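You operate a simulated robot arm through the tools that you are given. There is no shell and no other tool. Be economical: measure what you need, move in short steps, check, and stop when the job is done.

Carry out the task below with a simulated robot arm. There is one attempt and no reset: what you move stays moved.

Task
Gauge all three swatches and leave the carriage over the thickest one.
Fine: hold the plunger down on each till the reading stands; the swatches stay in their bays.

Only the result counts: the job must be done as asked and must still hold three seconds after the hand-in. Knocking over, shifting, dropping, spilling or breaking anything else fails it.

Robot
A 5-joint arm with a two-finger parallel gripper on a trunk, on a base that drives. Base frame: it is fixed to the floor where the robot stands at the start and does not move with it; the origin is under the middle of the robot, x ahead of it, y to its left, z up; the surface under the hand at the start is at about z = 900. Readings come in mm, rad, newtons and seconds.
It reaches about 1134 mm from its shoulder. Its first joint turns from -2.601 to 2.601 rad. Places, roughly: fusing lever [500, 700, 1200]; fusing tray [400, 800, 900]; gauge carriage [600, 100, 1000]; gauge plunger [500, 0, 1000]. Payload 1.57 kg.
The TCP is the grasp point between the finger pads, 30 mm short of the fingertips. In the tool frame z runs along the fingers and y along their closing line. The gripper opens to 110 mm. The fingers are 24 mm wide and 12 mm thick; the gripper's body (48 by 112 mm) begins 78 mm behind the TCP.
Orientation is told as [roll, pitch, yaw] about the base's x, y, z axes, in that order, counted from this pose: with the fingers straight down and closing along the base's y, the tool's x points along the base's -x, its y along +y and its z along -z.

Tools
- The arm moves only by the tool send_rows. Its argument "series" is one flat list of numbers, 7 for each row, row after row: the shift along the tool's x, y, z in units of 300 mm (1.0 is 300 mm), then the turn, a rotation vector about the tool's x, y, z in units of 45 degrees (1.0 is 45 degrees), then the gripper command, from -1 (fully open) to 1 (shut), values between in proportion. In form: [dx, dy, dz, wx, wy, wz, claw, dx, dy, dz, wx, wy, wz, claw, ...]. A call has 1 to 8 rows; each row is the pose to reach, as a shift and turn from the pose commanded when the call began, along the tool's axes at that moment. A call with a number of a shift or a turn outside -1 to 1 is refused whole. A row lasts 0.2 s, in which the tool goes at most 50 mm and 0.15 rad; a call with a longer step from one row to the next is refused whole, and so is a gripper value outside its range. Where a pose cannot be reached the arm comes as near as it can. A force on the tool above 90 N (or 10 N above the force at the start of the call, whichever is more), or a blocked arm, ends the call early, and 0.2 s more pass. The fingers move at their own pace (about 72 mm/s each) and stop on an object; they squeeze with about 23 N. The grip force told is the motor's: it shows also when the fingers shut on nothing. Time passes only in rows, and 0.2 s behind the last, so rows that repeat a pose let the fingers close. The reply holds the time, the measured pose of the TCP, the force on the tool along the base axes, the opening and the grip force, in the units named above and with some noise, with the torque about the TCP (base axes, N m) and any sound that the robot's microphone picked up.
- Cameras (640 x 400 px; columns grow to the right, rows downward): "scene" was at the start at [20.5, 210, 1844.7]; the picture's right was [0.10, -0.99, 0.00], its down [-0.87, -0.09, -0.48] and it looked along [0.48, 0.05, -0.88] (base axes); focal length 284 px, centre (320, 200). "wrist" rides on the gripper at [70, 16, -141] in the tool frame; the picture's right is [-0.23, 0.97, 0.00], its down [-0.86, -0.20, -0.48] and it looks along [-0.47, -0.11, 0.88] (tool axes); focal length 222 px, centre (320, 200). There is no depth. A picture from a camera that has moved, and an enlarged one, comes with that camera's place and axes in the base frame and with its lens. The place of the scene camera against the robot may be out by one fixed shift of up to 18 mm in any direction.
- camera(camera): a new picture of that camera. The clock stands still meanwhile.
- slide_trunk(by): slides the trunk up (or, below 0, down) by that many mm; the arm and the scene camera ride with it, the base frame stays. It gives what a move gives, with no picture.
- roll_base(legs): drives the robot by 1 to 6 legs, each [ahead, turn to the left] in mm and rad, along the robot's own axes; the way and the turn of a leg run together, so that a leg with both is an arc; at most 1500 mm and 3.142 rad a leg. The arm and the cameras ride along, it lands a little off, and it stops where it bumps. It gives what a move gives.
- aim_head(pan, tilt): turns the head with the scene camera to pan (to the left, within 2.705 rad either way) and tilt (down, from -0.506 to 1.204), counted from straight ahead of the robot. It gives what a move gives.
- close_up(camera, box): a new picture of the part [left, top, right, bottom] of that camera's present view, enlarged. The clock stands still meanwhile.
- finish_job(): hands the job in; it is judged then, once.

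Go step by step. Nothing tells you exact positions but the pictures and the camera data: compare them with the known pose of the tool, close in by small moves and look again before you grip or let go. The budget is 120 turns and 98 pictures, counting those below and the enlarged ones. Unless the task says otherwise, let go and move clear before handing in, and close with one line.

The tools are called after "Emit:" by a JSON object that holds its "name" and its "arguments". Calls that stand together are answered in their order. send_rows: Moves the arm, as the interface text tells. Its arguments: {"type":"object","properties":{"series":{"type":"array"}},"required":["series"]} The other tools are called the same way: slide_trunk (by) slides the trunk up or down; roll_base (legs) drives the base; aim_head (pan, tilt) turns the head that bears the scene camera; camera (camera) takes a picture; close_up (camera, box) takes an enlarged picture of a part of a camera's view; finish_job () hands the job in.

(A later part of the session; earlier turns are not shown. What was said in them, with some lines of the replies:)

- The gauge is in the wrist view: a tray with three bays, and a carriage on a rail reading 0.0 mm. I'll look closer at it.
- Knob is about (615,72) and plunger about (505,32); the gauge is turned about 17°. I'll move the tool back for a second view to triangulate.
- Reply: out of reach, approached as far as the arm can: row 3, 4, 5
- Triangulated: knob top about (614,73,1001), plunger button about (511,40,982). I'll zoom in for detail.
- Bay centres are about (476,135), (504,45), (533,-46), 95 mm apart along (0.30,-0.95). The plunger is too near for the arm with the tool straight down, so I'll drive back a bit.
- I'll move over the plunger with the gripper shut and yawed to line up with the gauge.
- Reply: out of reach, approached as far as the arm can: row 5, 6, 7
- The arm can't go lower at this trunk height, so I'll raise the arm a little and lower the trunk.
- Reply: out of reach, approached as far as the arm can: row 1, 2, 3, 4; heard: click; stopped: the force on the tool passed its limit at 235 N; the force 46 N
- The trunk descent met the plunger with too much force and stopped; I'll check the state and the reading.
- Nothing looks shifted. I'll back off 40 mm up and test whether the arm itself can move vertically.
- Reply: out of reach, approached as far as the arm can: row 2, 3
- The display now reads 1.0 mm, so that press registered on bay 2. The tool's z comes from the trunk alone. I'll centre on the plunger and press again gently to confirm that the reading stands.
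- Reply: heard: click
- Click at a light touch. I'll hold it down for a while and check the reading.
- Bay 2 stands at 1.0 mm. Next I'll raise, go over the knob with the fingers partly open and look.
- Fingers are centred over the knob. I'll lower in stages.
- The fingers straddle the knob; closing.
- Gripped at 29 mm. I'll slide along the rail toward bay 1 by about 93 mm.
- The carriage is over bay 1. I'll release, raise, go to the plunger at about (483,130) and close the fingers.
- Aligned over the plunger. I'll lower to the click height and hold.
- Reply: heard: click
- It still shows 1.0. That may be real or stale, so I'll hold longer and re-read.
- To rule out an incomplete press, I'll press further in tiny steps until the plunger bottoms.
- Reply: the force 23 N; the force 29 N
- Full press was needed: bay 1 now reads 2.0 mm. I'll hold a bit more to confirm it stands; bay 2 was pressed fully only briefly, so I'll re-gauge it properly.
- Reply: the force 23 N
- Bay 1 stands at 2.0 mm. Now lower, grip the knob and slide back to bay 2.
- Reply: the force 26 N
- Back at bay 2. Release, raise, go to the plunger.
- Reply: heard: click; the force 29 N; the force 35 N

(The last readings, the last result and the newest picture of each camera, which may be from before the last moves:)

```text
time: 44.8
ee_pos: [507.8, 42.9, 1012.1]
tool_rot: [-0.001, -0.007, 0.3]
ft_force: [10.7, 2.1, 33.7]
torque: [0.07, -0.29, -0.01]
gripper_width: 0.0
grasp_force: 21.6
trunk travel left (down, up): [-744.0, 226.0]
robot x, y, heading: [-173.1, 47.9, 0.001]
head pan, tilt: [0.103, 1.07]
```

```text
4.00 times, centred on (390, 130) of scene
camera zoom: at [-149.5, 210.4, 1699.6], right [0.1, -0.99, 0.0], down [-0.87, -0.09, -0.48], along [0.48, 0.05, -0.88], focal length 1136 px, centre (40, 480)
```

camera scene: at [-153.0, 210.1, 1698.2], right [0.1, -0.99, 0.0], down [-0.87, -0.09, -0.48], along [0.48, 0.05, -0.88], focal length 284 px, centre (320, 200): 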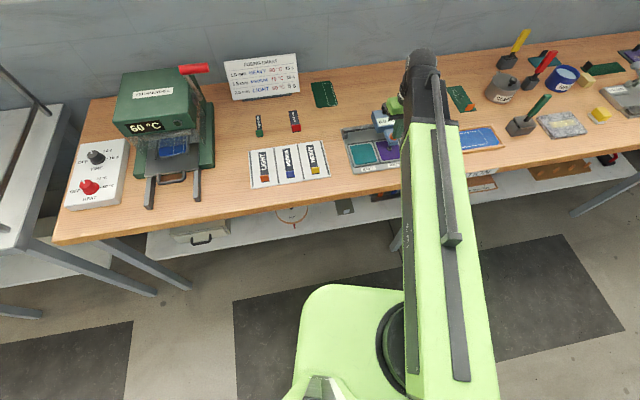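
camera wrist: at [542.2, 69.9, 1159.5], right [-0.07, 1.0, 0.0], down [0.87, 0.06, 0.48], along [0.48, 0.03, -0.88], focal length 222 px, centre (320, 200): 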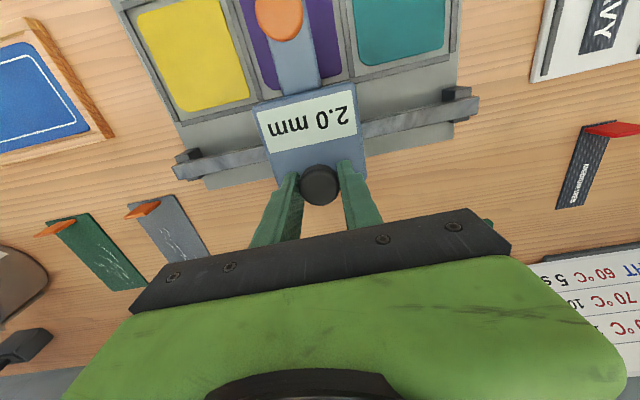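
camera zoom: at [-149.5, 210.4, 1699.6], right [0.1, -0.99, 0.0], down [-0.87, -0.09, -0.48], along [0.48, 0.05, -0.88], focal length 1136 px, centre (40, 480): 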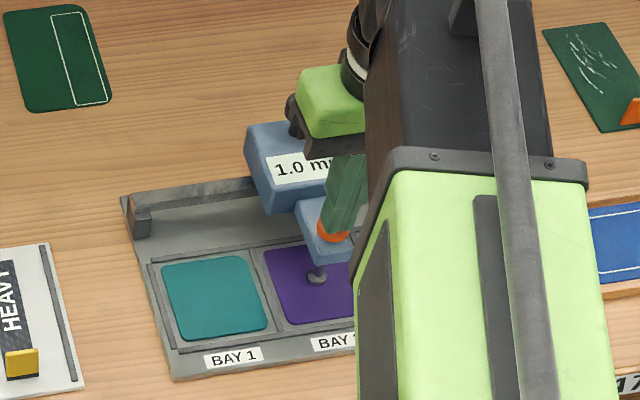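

Bay 2 confirmed at 1.0 mm. Now move the carriage to bay 3.

Emit:
{"name": "slide_trunk", "arguments": {"by": 86}}

Emit:
{"name": "send_rows", "arguments": {"series": [-0.122, 0, 0, 0, 0, 0, -0.2, -0.244, 0, 0, 0, 0, 0, -0.2, -0.363, -0.004, 0, 0, 0, 0, -0.2, -0.363, -0.004, 0, 0, 0, 0, -0.2]}}

Emit:
{"name": "slide_trunk", "arguments": {"by": -78}}

Emit:
{"name": "send_rows", "arguments": {"series": [0, 0, 0, 0, 0, 0, 0.6, 0, 0, 0, 0, 0, 0, 1, 0, 0, 0, 0, 0, 0, 1, 0, 0, 0, 0, 0, 0, 1]}}

Emit:
{"name": "send_rows", "arguments": {"series": [0, -0.06, 0, 0, 0, 0, 1, 0, -0.12, 0, 0, 0, 0, 1, 0.001, -0.18, 0, 0, 0, 0, 1, 0.001, -0.24, 0, 0, 0, 0, 1, 0.002, -0.28, 0, 0, 0, 0, 1, 0.002, -0.313, 0, 0, 0, 0, 1, 0.002, -0.313, 0, 0, 0, 0, 1]}}

Emit:
{"name": "camera", "arguments": {"camera": "wrist"}}

```text
time: 46.0
ee_pos: [508.6, 44.0, 1097.3]
tool_rot: [-0.003, -0.006, 0.3]
ft_force: [-0.7, -0.4, -0.4]
torque: [0.05, 0.01, 0.0]
gripper_width: 0.1
grasp_force: 21.6
trunk travel left (down, up): [-830.0, 140.0]
robot x, y, heading: [-173.9, 45.9, 0.004]
head pan, tilt: [0.103, 1.07]
```

```text
time: 47.0
ee_pos: [610.8, 73.7, 1097.2]
tool_rot: [-0.002, -0.005, 0.301]
ft_force: [-0.5, 0.4, -0.5]
torque: [0.01, -0.01, 0.01]
gripper_width: 66.0
grasp_force: 0.0
trunk travel left (down, up): [-830.0, 140.0]
robot x, y, heading: [-170.4, 42.6, 0.002]
head pan, tilt: [0.103, 1.07]
```

```text
time: 48.1
ee_pos: [611.3, 72.0, 1017.9]
tool_rot: [0.0, -0.006, 0.3]
ft_force: [-0.5, -0.5, 0.8]
torque: [0.0, 0.03, -0.03]
gripper_width: 66.3
grasp_force: 0.0
trunk travel left (down, up): [-752.0, 218.0]
robot x, y, heading: [-174.9, 44.3, -0.0]
head pan, tilt: [0.103, 1.07]
```

```text
time: 49.1
ee_pos: [612.1, 73.0, 1018.9]
tool_rot: [-0.001, -0.004, 0.301]
ft_force: [1.4, -0.1, 1.1]
torque: [-0.01, 0.01, 0.03]
gripper_width: 29.3
grasp_force: 39.2
trunk travel left (down, up): [-752.0, 218.0]
robot x, y, heading: [-170.7, 44.8, 0.0]
head pan, tilt: [0.103, 1.07]
```

```text
time: 50.7
ee_pos: [638.0, -16.5, 1018.4]
tool_rot: [-0.002, -0.003, 0.299]
ft_force: [-6.0, -4.1, -4.3]
torque: [-0.28, 0.54, 0.03]
gripper_width: 29.3
grasp_force: 38.8
trunk travel left (down, up): [-752.0, 218.0]
robot x, y, heading: [-171.7, 44.1, 0.0]
head pan, tilt: [0.103, 1.07]
```

```text
64 pictures are left
camera wrist: at [566.4, -20.6, 1159.8], right [-0.07, 1.0, 0.0], down [0.87, 0.06, 0.48], along [0.48, 0.03, -0.88], focal length 222 px, centre (320, 200)
```

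wrist: 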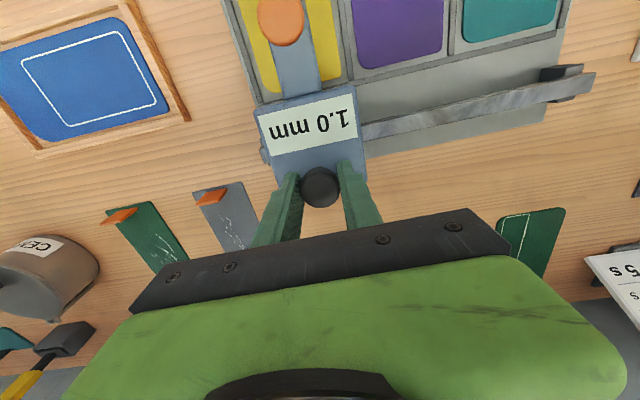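

Over bay 3. Release, raise, press the plunger with the same sequence.

Emit:
{"name": "send_rows", "arguments": {"series": [0, 0, 0, 0, 0, 0, -0.2, 0, 0, 0, 0, 0, 0, -0.2, 0, 0, 0, 0, 0, 0, -0.2]}}

Emit:
{"name": "slide_trunk", "arguments": {"by": 78}}

Emit:
{"name": "send_rows", "arguments": {"series": [0.122, 0, 0, 0, 0, 0, 0, 0.244, 0, 0, 0, 0, 0, 0.5, 0.357, 0, 0, 0, 0, 0, 1, 0.357, 0, 0, 0, 0, 0, 1, 0.357, 0, 0, 0, 0, 0, 1]}}

Emit:
{"name": "camera", "arguments": {"camera": "wrist"}}

Emit:
{"name": "slide_trunk", "arguments": {"by": -74}}

Emit:
{"name": "slide_trunk", "arguments": {"by": -10}}

Emit:
{"name": "slide_trunk", "arguments": {"by": -1.5}}

Emit:
{"name": "send_rows", "arguments": {"series": [0, 0, 0, 0, 0, 0, 1, 0, 0, 0, 0, 0, 0, 1, 0, 0, 0, 0, 0, 0, 1, 0, 0, 0, 0, 0, 0, 1, 0, 0, 0, 0, 0, 0, 1, 0, 0, 0, 0, 0, 0, 1, 0, 0, 0, 0, 0, 0, 1, 0, 0, 0, 0, 0, 0, 1]}}

Emit:
{"name": "camera", "arguments": {"camera": "scene"}}

Emit:
{"name": "close_up", "arguments": {"camera": "wrist", "box": [240, 100, 400, 220]}}

```text
time: 51.5
ee_pos: [638.8, -15.6, 1017.5]
tool_rot: [-0.002, -0.004, 0.3]
ft_force: [-0.6, -0.5, 0.1]
torque: [-0.03, -0.02, 0.0]
gripper_width: 66.0
grasp_force: 0.0
trunk travel left (down, up): [-752.0, 218.0]
robot x, y, heading: [-171.6, 43.8, 0.001]
head pan, tilt: [0.103, 1.07]
```

```text
time: 52.7
ee_pos: [639.2, -15.2, 1096.6]
tool_rot: [-0.002, -0.005, 0.301]
ft_force: [-0.2, 0.0, 0.7]
torque: [-0.03, 0.0, -0.01]
gripper_width: 66.0
grasp_force: 0.0
trunk travel left (down, up): [-830.0, 140.0]
robot x, y, heading: [-173.8, 44.6, 0.0]
head pan, tilt: [0.103, 1.07]
```

```text
time: 53.9
ee_pos: [536.0, -47.4, 1097.6]
tool_rot: [-0.003, -0.005, 0.3]
ft_force: [-0.1, -0.1, 0.8]
torque: [0.0, 0.0, 0.01]
gripper_width: 0.0
grasp_force: 21.3
trunk travel left (down, up): [-830.0, 140.0]
robot x, y, heading: [-170.9, 43.3, -0.006]
head pan, tilt: [0.103, 1.07]
```

```text
63 pictures are left
camera wrist: at [464.1, -51.0, 1237.9], right [-0.07, 1.0, 0.0], down [0.87, 0.06, 0.48], along [0.48, 0.03, -0.88], focal length 222 px, centre (320, 200)
```

wrist: 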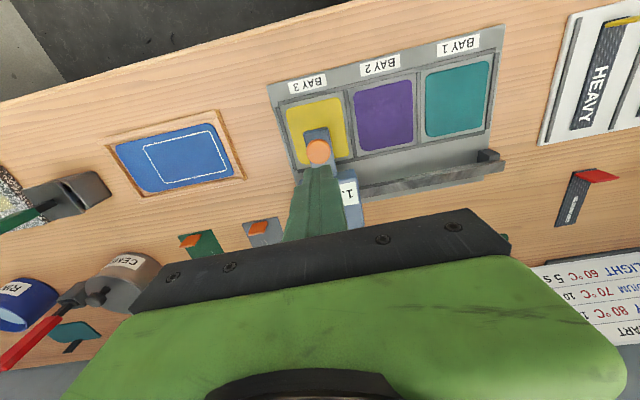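

```text
time: 55.0
ee_pos: [536.1, -47.6, 1024.0]
tool_rot: [-0.002, -0.005, 0.298]
ft_force: [0.6, -0.4, 1.2]
torque: [0.01, -0.03, 0.01]
gripper_width: 0.0
grasp_force: 21.3
trunk travel left (down, up): [-756.0, 214.0]
robot x, y, heading: [-173.6, 46.8, -0.0]
head pan, tilt: [0.103, 1.07]
```

```text
time: 55.6
ee_pos: [535.7, -47.5, 1012.6]
tool_rot: [0.0, -0.004, 0.3]
ft_force: [0.4, 0.3, 3.2]
torque: [-0.01, 0.02, -0.01]
gripper_width: 0.1
grasp_force: 20.8
trunk travel left (down, up): [-746.0, 224.0]
robot x, y, heading: [-170.9, 42.6, 0.004]
head pan, tilt: [0.103, 1.07]
heard: click
```

```text
time: 56.1
ee_pos: [535.7, -46.8, 1012.8]
tool_rot: [-0.002, -0.006, 0.301]
ft_force: [6.9, 0.1, 19.4]
torque: [0.0, -0.12, 0.01]
gripper_width: 0.2
grasp_force: 21.7
trunk travel left (down, up): [-745.0, 225.0]
robot x, y, heading: [-172.0, 44.3, 0.001]
head pan, tilt: [0.103, 1.07]
```

```text
time: 57.9
ee_pos: [535.7, -46.6, 1012.0]
tool_rot: [-0.003, -0.004, 0.299]
ft_force: [6.5, 2.2, 23.0]
torque: [0.06, -0.22, 0.03]
gripper_width: 0.0
grasp_force: 20.9
trunk travel left (down, up): [-745.0, 225.0]
robot x, y, heading: [-172.3, 44.0, -0.003]
head pan, tilt: [0.103, 1.07]
```

```text
62 pictures are left
camera scene: at [-148.9, 210.6, 1700.1], right [0.1, -0.99, 0.0], down [-0.87, -0.09, -0.48], along [0.48, 0.05, -0.88], focal length 284 px, centre (320, 200)
```

scene: 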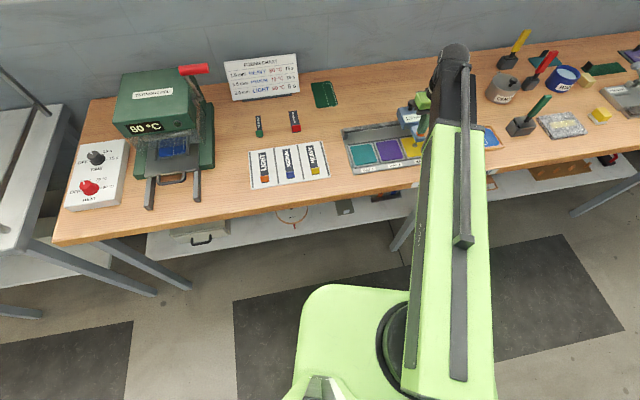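

```text
3.33 times, centred on (320, 160) of wrist
camera zoom: at [463.3, -50.5, 1152.9], right [-0.07, 1.0, 0.0], down [0.87, 0.06, 0.48], along [0.48, 0.03, -0.88], focal length 740 px, centre (320, 333)
```

zoom: 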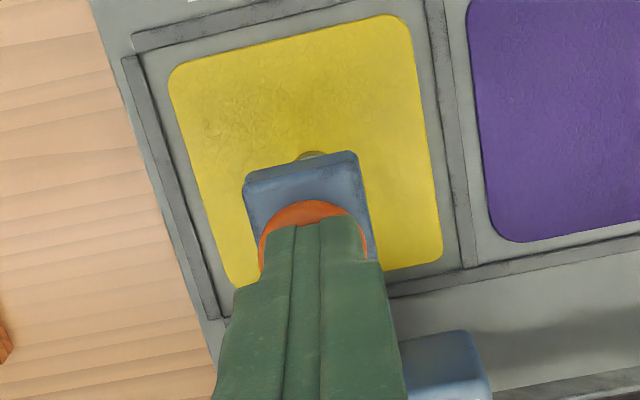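

Emit:
{"name": "close_up", "arguments": {"camera": "scene", "box": [380, 85, 440, 145]}}

Emit:
{"name": "send_rows", "arguments": {"series": [0, 0, 0, 0, 0, 0, 1, 0, 0, 0, 0, 0, 0, 1, 0, 0, 0, 0, 0, 0, 1, 0, 0, 0, 0, 0, 0, 1, 0, 0, 0, 0, 0, 0, 1, 0, 0, 0, 0, 0, 0, 1]}}

Emit:
{"name": "close_up", "arguments": {"camera": "scene", "box": [380, 85, 440, 145]}}

```text
6.67 times, centred on (410, 115) of scene
camera zoom: at [-148.9, 210.6, 1700.1], right [0.1, -0.99, 0.0], down [-0.87, -0.09, -0.48], along [0.48, 0.05, -0.88], focal length 1893 px, centre (-280, 767)
```

zoom: 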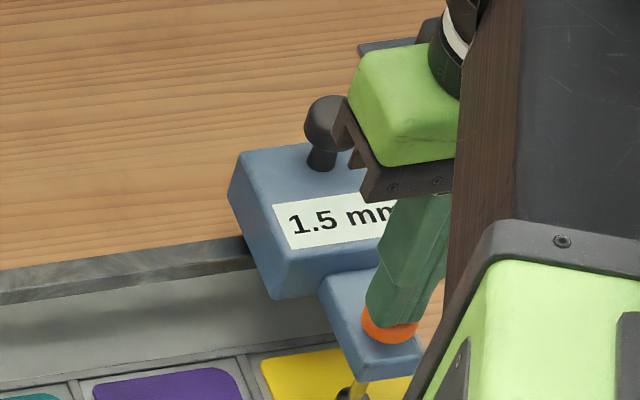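

```text
time: 59.3
ee_pos: [536.1, -47.2, 1013.1]
tool_rot: [-0.002, -0.005, 0.3]
ft_force: [3.5, 1.5, 20.2]
torque: [0.07, -0.05, 0.03]
gripper_width: 0.3
grasp_force: 21.5
trunk travel left (down, up): [-745.0, 225.0]
robot x, y, heading: [-176.7, 45.4, -0.001]
head pan, tilt: [0.103, 1.07]
```

```text
6.67 times, centred on (410, 115) of scene
camera zoom: at [-149.1, 210.6, 1700.1], right [0.1, -0.99, 0.0], down [-0.87, -0.09, -0.48], along [0.48, 0.05, -0.88], focal length 1893 px, centre (-280, 767)
```

zoom: 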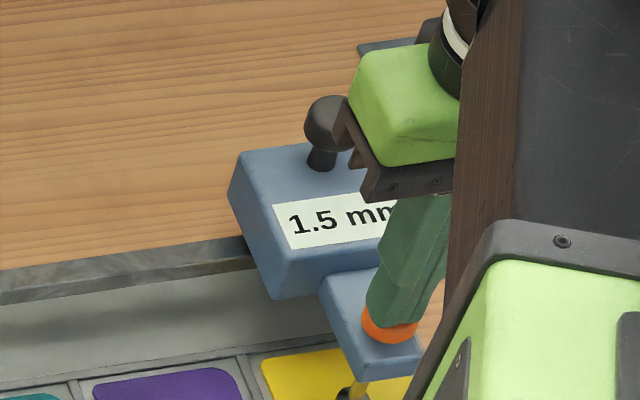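

Bay 3 stands at 1.5 mm, so bay 1 (2.0 mm) is thickest. I'll take the carriage back there.

Emit:
{"name": "slide_trunk", "arguments": {"by": 85}}

Emit:
{"name": "send_rows", "arguments": {"series": [-0.122, 0, 0, 0, 0, 0, -0.2, -0.244, 0, 0, 0, 0, 0, -0.2, -0.357, 0, 0, 0, 0, 0, -0.2, -0.357, 0, 0, 0, 0, 0, -0.2]}}

Emit:
{"name": "slide_trunk", "arguments": {"by": -78}}

Emit:
{"name": "send_rows", "arguments": {"series": [0, 0, 0, 0, 0, 0, 0.6, 0, 0, 0, 0, 0, 0, 1, 0, 0, 0, 0, 0, 0, 1, 0, 0, 0, 0, 0, 0, 1]}}

Emit:
{"name": "send_rows", "arguments": {"series": [0, 0.06, 0, 0, 0, 0, 1, 0, 0.12, 0, 0, 0, 0, 1, -0.001, 0.18, 0, 0, 0, 0, 1, -0.001, 0.24, 0, 0, 0, 0, 1, -0.002, 0.28, 0, 0, 0, 0, 1, -0.002, 0.313, 0, 0, 0, 0, 1, -0.002, 0.313, 0, 0, 0, 0, 1]}}

Emit:
{"name": "send_rows", "arguments": {"series": [0, 0.06, 0, 0, 0, 0, 1, 0, 0.12, 0, 0, 0, 0, 1, -0.001, 0.18, 0, 0, 0, 0, 1, -0.001, 0.24, 0, 0, 0, 0, 1, -0.002, 0.28, 0, 0, 0, 0, 1, -0.002, 0.313, 0, 0, 0, 0, 1, -0.002, 0.313, 0, 0, 0, 0, 1]}}

Emit:
{"name": "camera", "arguments": {"camera": "wrist"}}

```text
time: 60.5
ee_pos: [537.0, -46.3, 1096.2]
tool_rot: [-0.002, -0.005, 0.3]
ft_force: [-0.1, 0.3, 0.1]
torque: [0.0, -0.01, -0.01]
gripper_width: 0.0
grasp_force: 21.2
trunk travel left (down, up): [-830.0, 140.0]
robot x, y, heading: [-173.3, 46.7, -0.001]
head pan, tilt: [0.103, 1.07]
```

```text
time: 61.5
ee_pos: [636.8, -16.6, 1096.5]
tool_rot: [-0.002, -0.005, 0.301]
ft_force: [-0.5, 0.4, 0.4]
torque: [0.01, -0.05, 0.0]
gripper_width: 66.1
grasp_force: 0.0
trunk travel left (down, up): [-830.0, 140.0]
robot x, y, heading: [-174.2, 40.6, 0.0]
head pan, tilt: [0.103, 1.07]
```

```text
time: 62.6
ee_pos: [638.3, -15.8, 1018.6]
tool_rot: [-0.001, -0.006, 0.301]
ft_force: [0.5, -0.8, 0.3]
torque: [0.01, 0.01, 0.01]
gripper_width: 65.8
grasp_force: 0.2
trunk travel left (down, up): [-752.0, 218.0]
robot x, y, heading: [-169.9, 43.9, 0.001]
head pan, tilt: [0.103, 1.07]
```

```text
time: 63.6
ee_pos: [638.5, -16.2, 1017.6]
tool_rot: [-0.001, -0.004, 0.301]
ft_force: [2.7, -2.2, 1.6]
torque: [-0.06, -0.08, 0.0]
gripper_width: 29.6
grasp_force: 38.8
trunk travel left (down, up): [-752.0, 218.0]
robot x, y, heading: [-175.2, 42.6, -0.006]
head pan, tilt: [0.103, 1.07]
```

```text
time: 65.2
ee_pos: [610.5, 75.3, 1018.2]
tool_rot: [-0.002, -0.003, 0.3]
ft_force: [-7.9, -5.2, -7.1]
torque: [-0.1, -0.05, 0.05]
gripper_width: 29.3
grasp_force: 39.3
trunk travel left (down, up): [-752.0, 218.0]
robot x, y, heading: [-176.5, 43.1, 0.0]
head pan, tilt: [0.103, 1.07]
```

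```text
time: 66.8
ee_pos: [583.5, 163.9, 1018.7]
tool_rot: [-0.002, -0.006, 0.297]
ft_force: [-7.1, -8.9, -7.0]
torque: [-0.35, 0.34, 0.01]
gripper_width: 29.4
grasp_force: 38.9
trunk travel left (down, up): [-752.0, 218.0]
robot x, y, heading: [-176.0, 44.5, 0.003]
head pan, tilt: [0.103, 1.07]
```

```text
58 pictures are left
camera wrist: at [512.2, 159.9, 1159.3], right [-0.07, 1.0, 0.0], down [0.87, 0.06, 0.48], along [0.48, 0.03, -0.88], focal length 222 px, centre (320, 200)
```

wrist: 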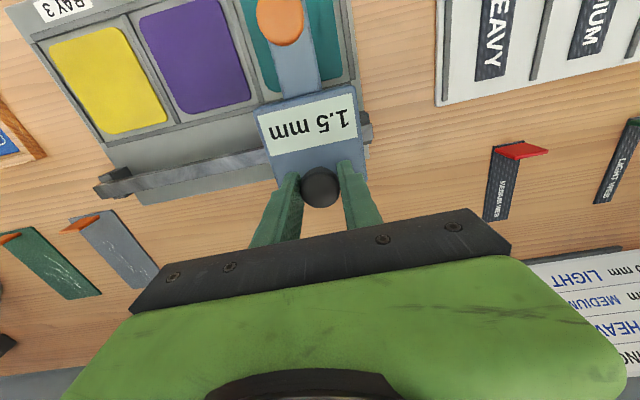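

The carriage is back over bay 1. I'll release, move clear and check.

Emit:
{"name": "send_rows", "arguments": {"series": [0, 0, 0, 0, 0, 0, -0.2, 0, 0, 0, 0, 0, 0, -0.2, 0, 0, 0, 0, 0, 0, -0.2]}}

Emit:
{"name": "slide_trunk", "arguments": {"by": 130}}

Emit:
{"name": "send_rows", "arguments": {"series": [0.14, 0, 0, 0, 0, 0, -0.2, 0.28, 0, 0, 0, 0, 0, -0.2, 0.35, 0, 0, 0, 0, 0, -0.2, 0.35, 0, 0, 0, 0, 0, -0.2]}}

Emit:
{"name": "camera", "arguments": {"camera": "wrist"}}

Emit:
{"name": "camera", "arguments": {"camera": "scene"}}

```text
time: 67.6
ee_pos: [583.0, 164.4, 1018.1]
tool_rot: [-0.002, -0.005, 0.3]
ft_force: [0.6, 1.1, -0.3]
torque: [0.02, 0.01, 0.01]
gripper_width: 66.2
grasp_force: 0.1
trunk travel left (down, up): [-752.0, 218.0]
robot x, y, heading: [-174.2, 44.7, -0.002]
head pan, tilt: [0.103, 1.07]
```

```text
time: 69.2
ee_pos: [585.5, 165.6, 1149.3]
tool_rot: [-0.003, -0.005, 0.3]
ft_force: [0.3, -0.5, 0.1]
torque: [0.02, -0.01, -0.01]
gripper_width: 66.1
grasp_force: 0.1
trunk travel left (down, up): [-882.0, 88.0]
robot x, y, heading: [-169.3, 46.6, -0.001]
head pan, tilt: [0.103, 1.07]
```

```text
time: 70.2
ee_pos: [482.7, 132.8, 1149.0]
tool_rot: [-0.002, -0.006, 0.301]
ft_force: [0.5, -0.2, -0.5]
torque: [0.04, 0.01, 0.02]
gripper_width: 66.0
grasp_force: 0.2
trunk travel left (down, up): [-882.0, 88.0]
robot x, y, heading: [-168.0, 42.6, 0.002]
head pan, tilt: [0.103, 1.07]
```

```text
57 pictures are left
camera wrist: at [411.9, 129.6, 1289.2], right [-0.07, 1.0, 0.0], down [0.87, 0.06, 0.48], along [0.48, 0.03, -0.88], focal length 222 px, centre (320, 200)
```

wrist: 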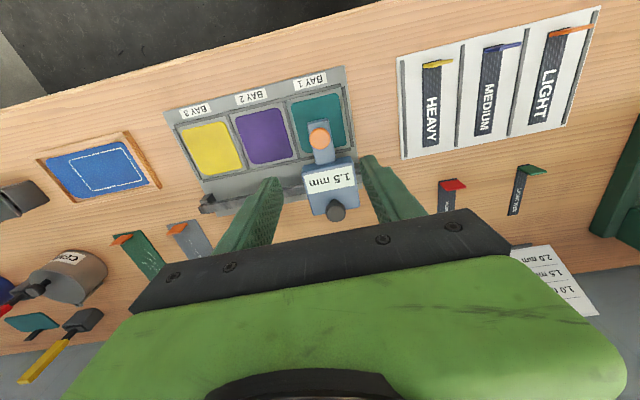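

```text
56 pictures are left
camera scene: at [-147.1, 210.2, 1837.1], right [0.1, -0.99, 0.0], down [-0.87, -0.09, -0.48], along [0.48, 0.05, -0.88], focal length 284 px, centre (320, 200)
```

scene: 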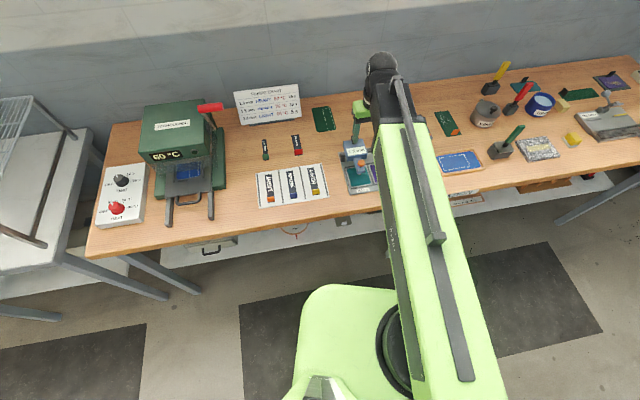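

The carriage rests over bay 1 with all swatches in their bays and the arm clear. Handing in.

Emit:
{"name": "finish_job", "arguments": {}}

```text
The job is handed in.
```

I gauged all three swatches and left the carriage over the thickest one, in bay 1: bay 1 reads 2.0 mm, bay 2 reads 1.0 mm and bay 3 reads 1.5 mm. The first press on bay 2 was too hard (235 N peak), but nothing looked shifted or broken, and a gentler full press gave the same 1.0 mm.
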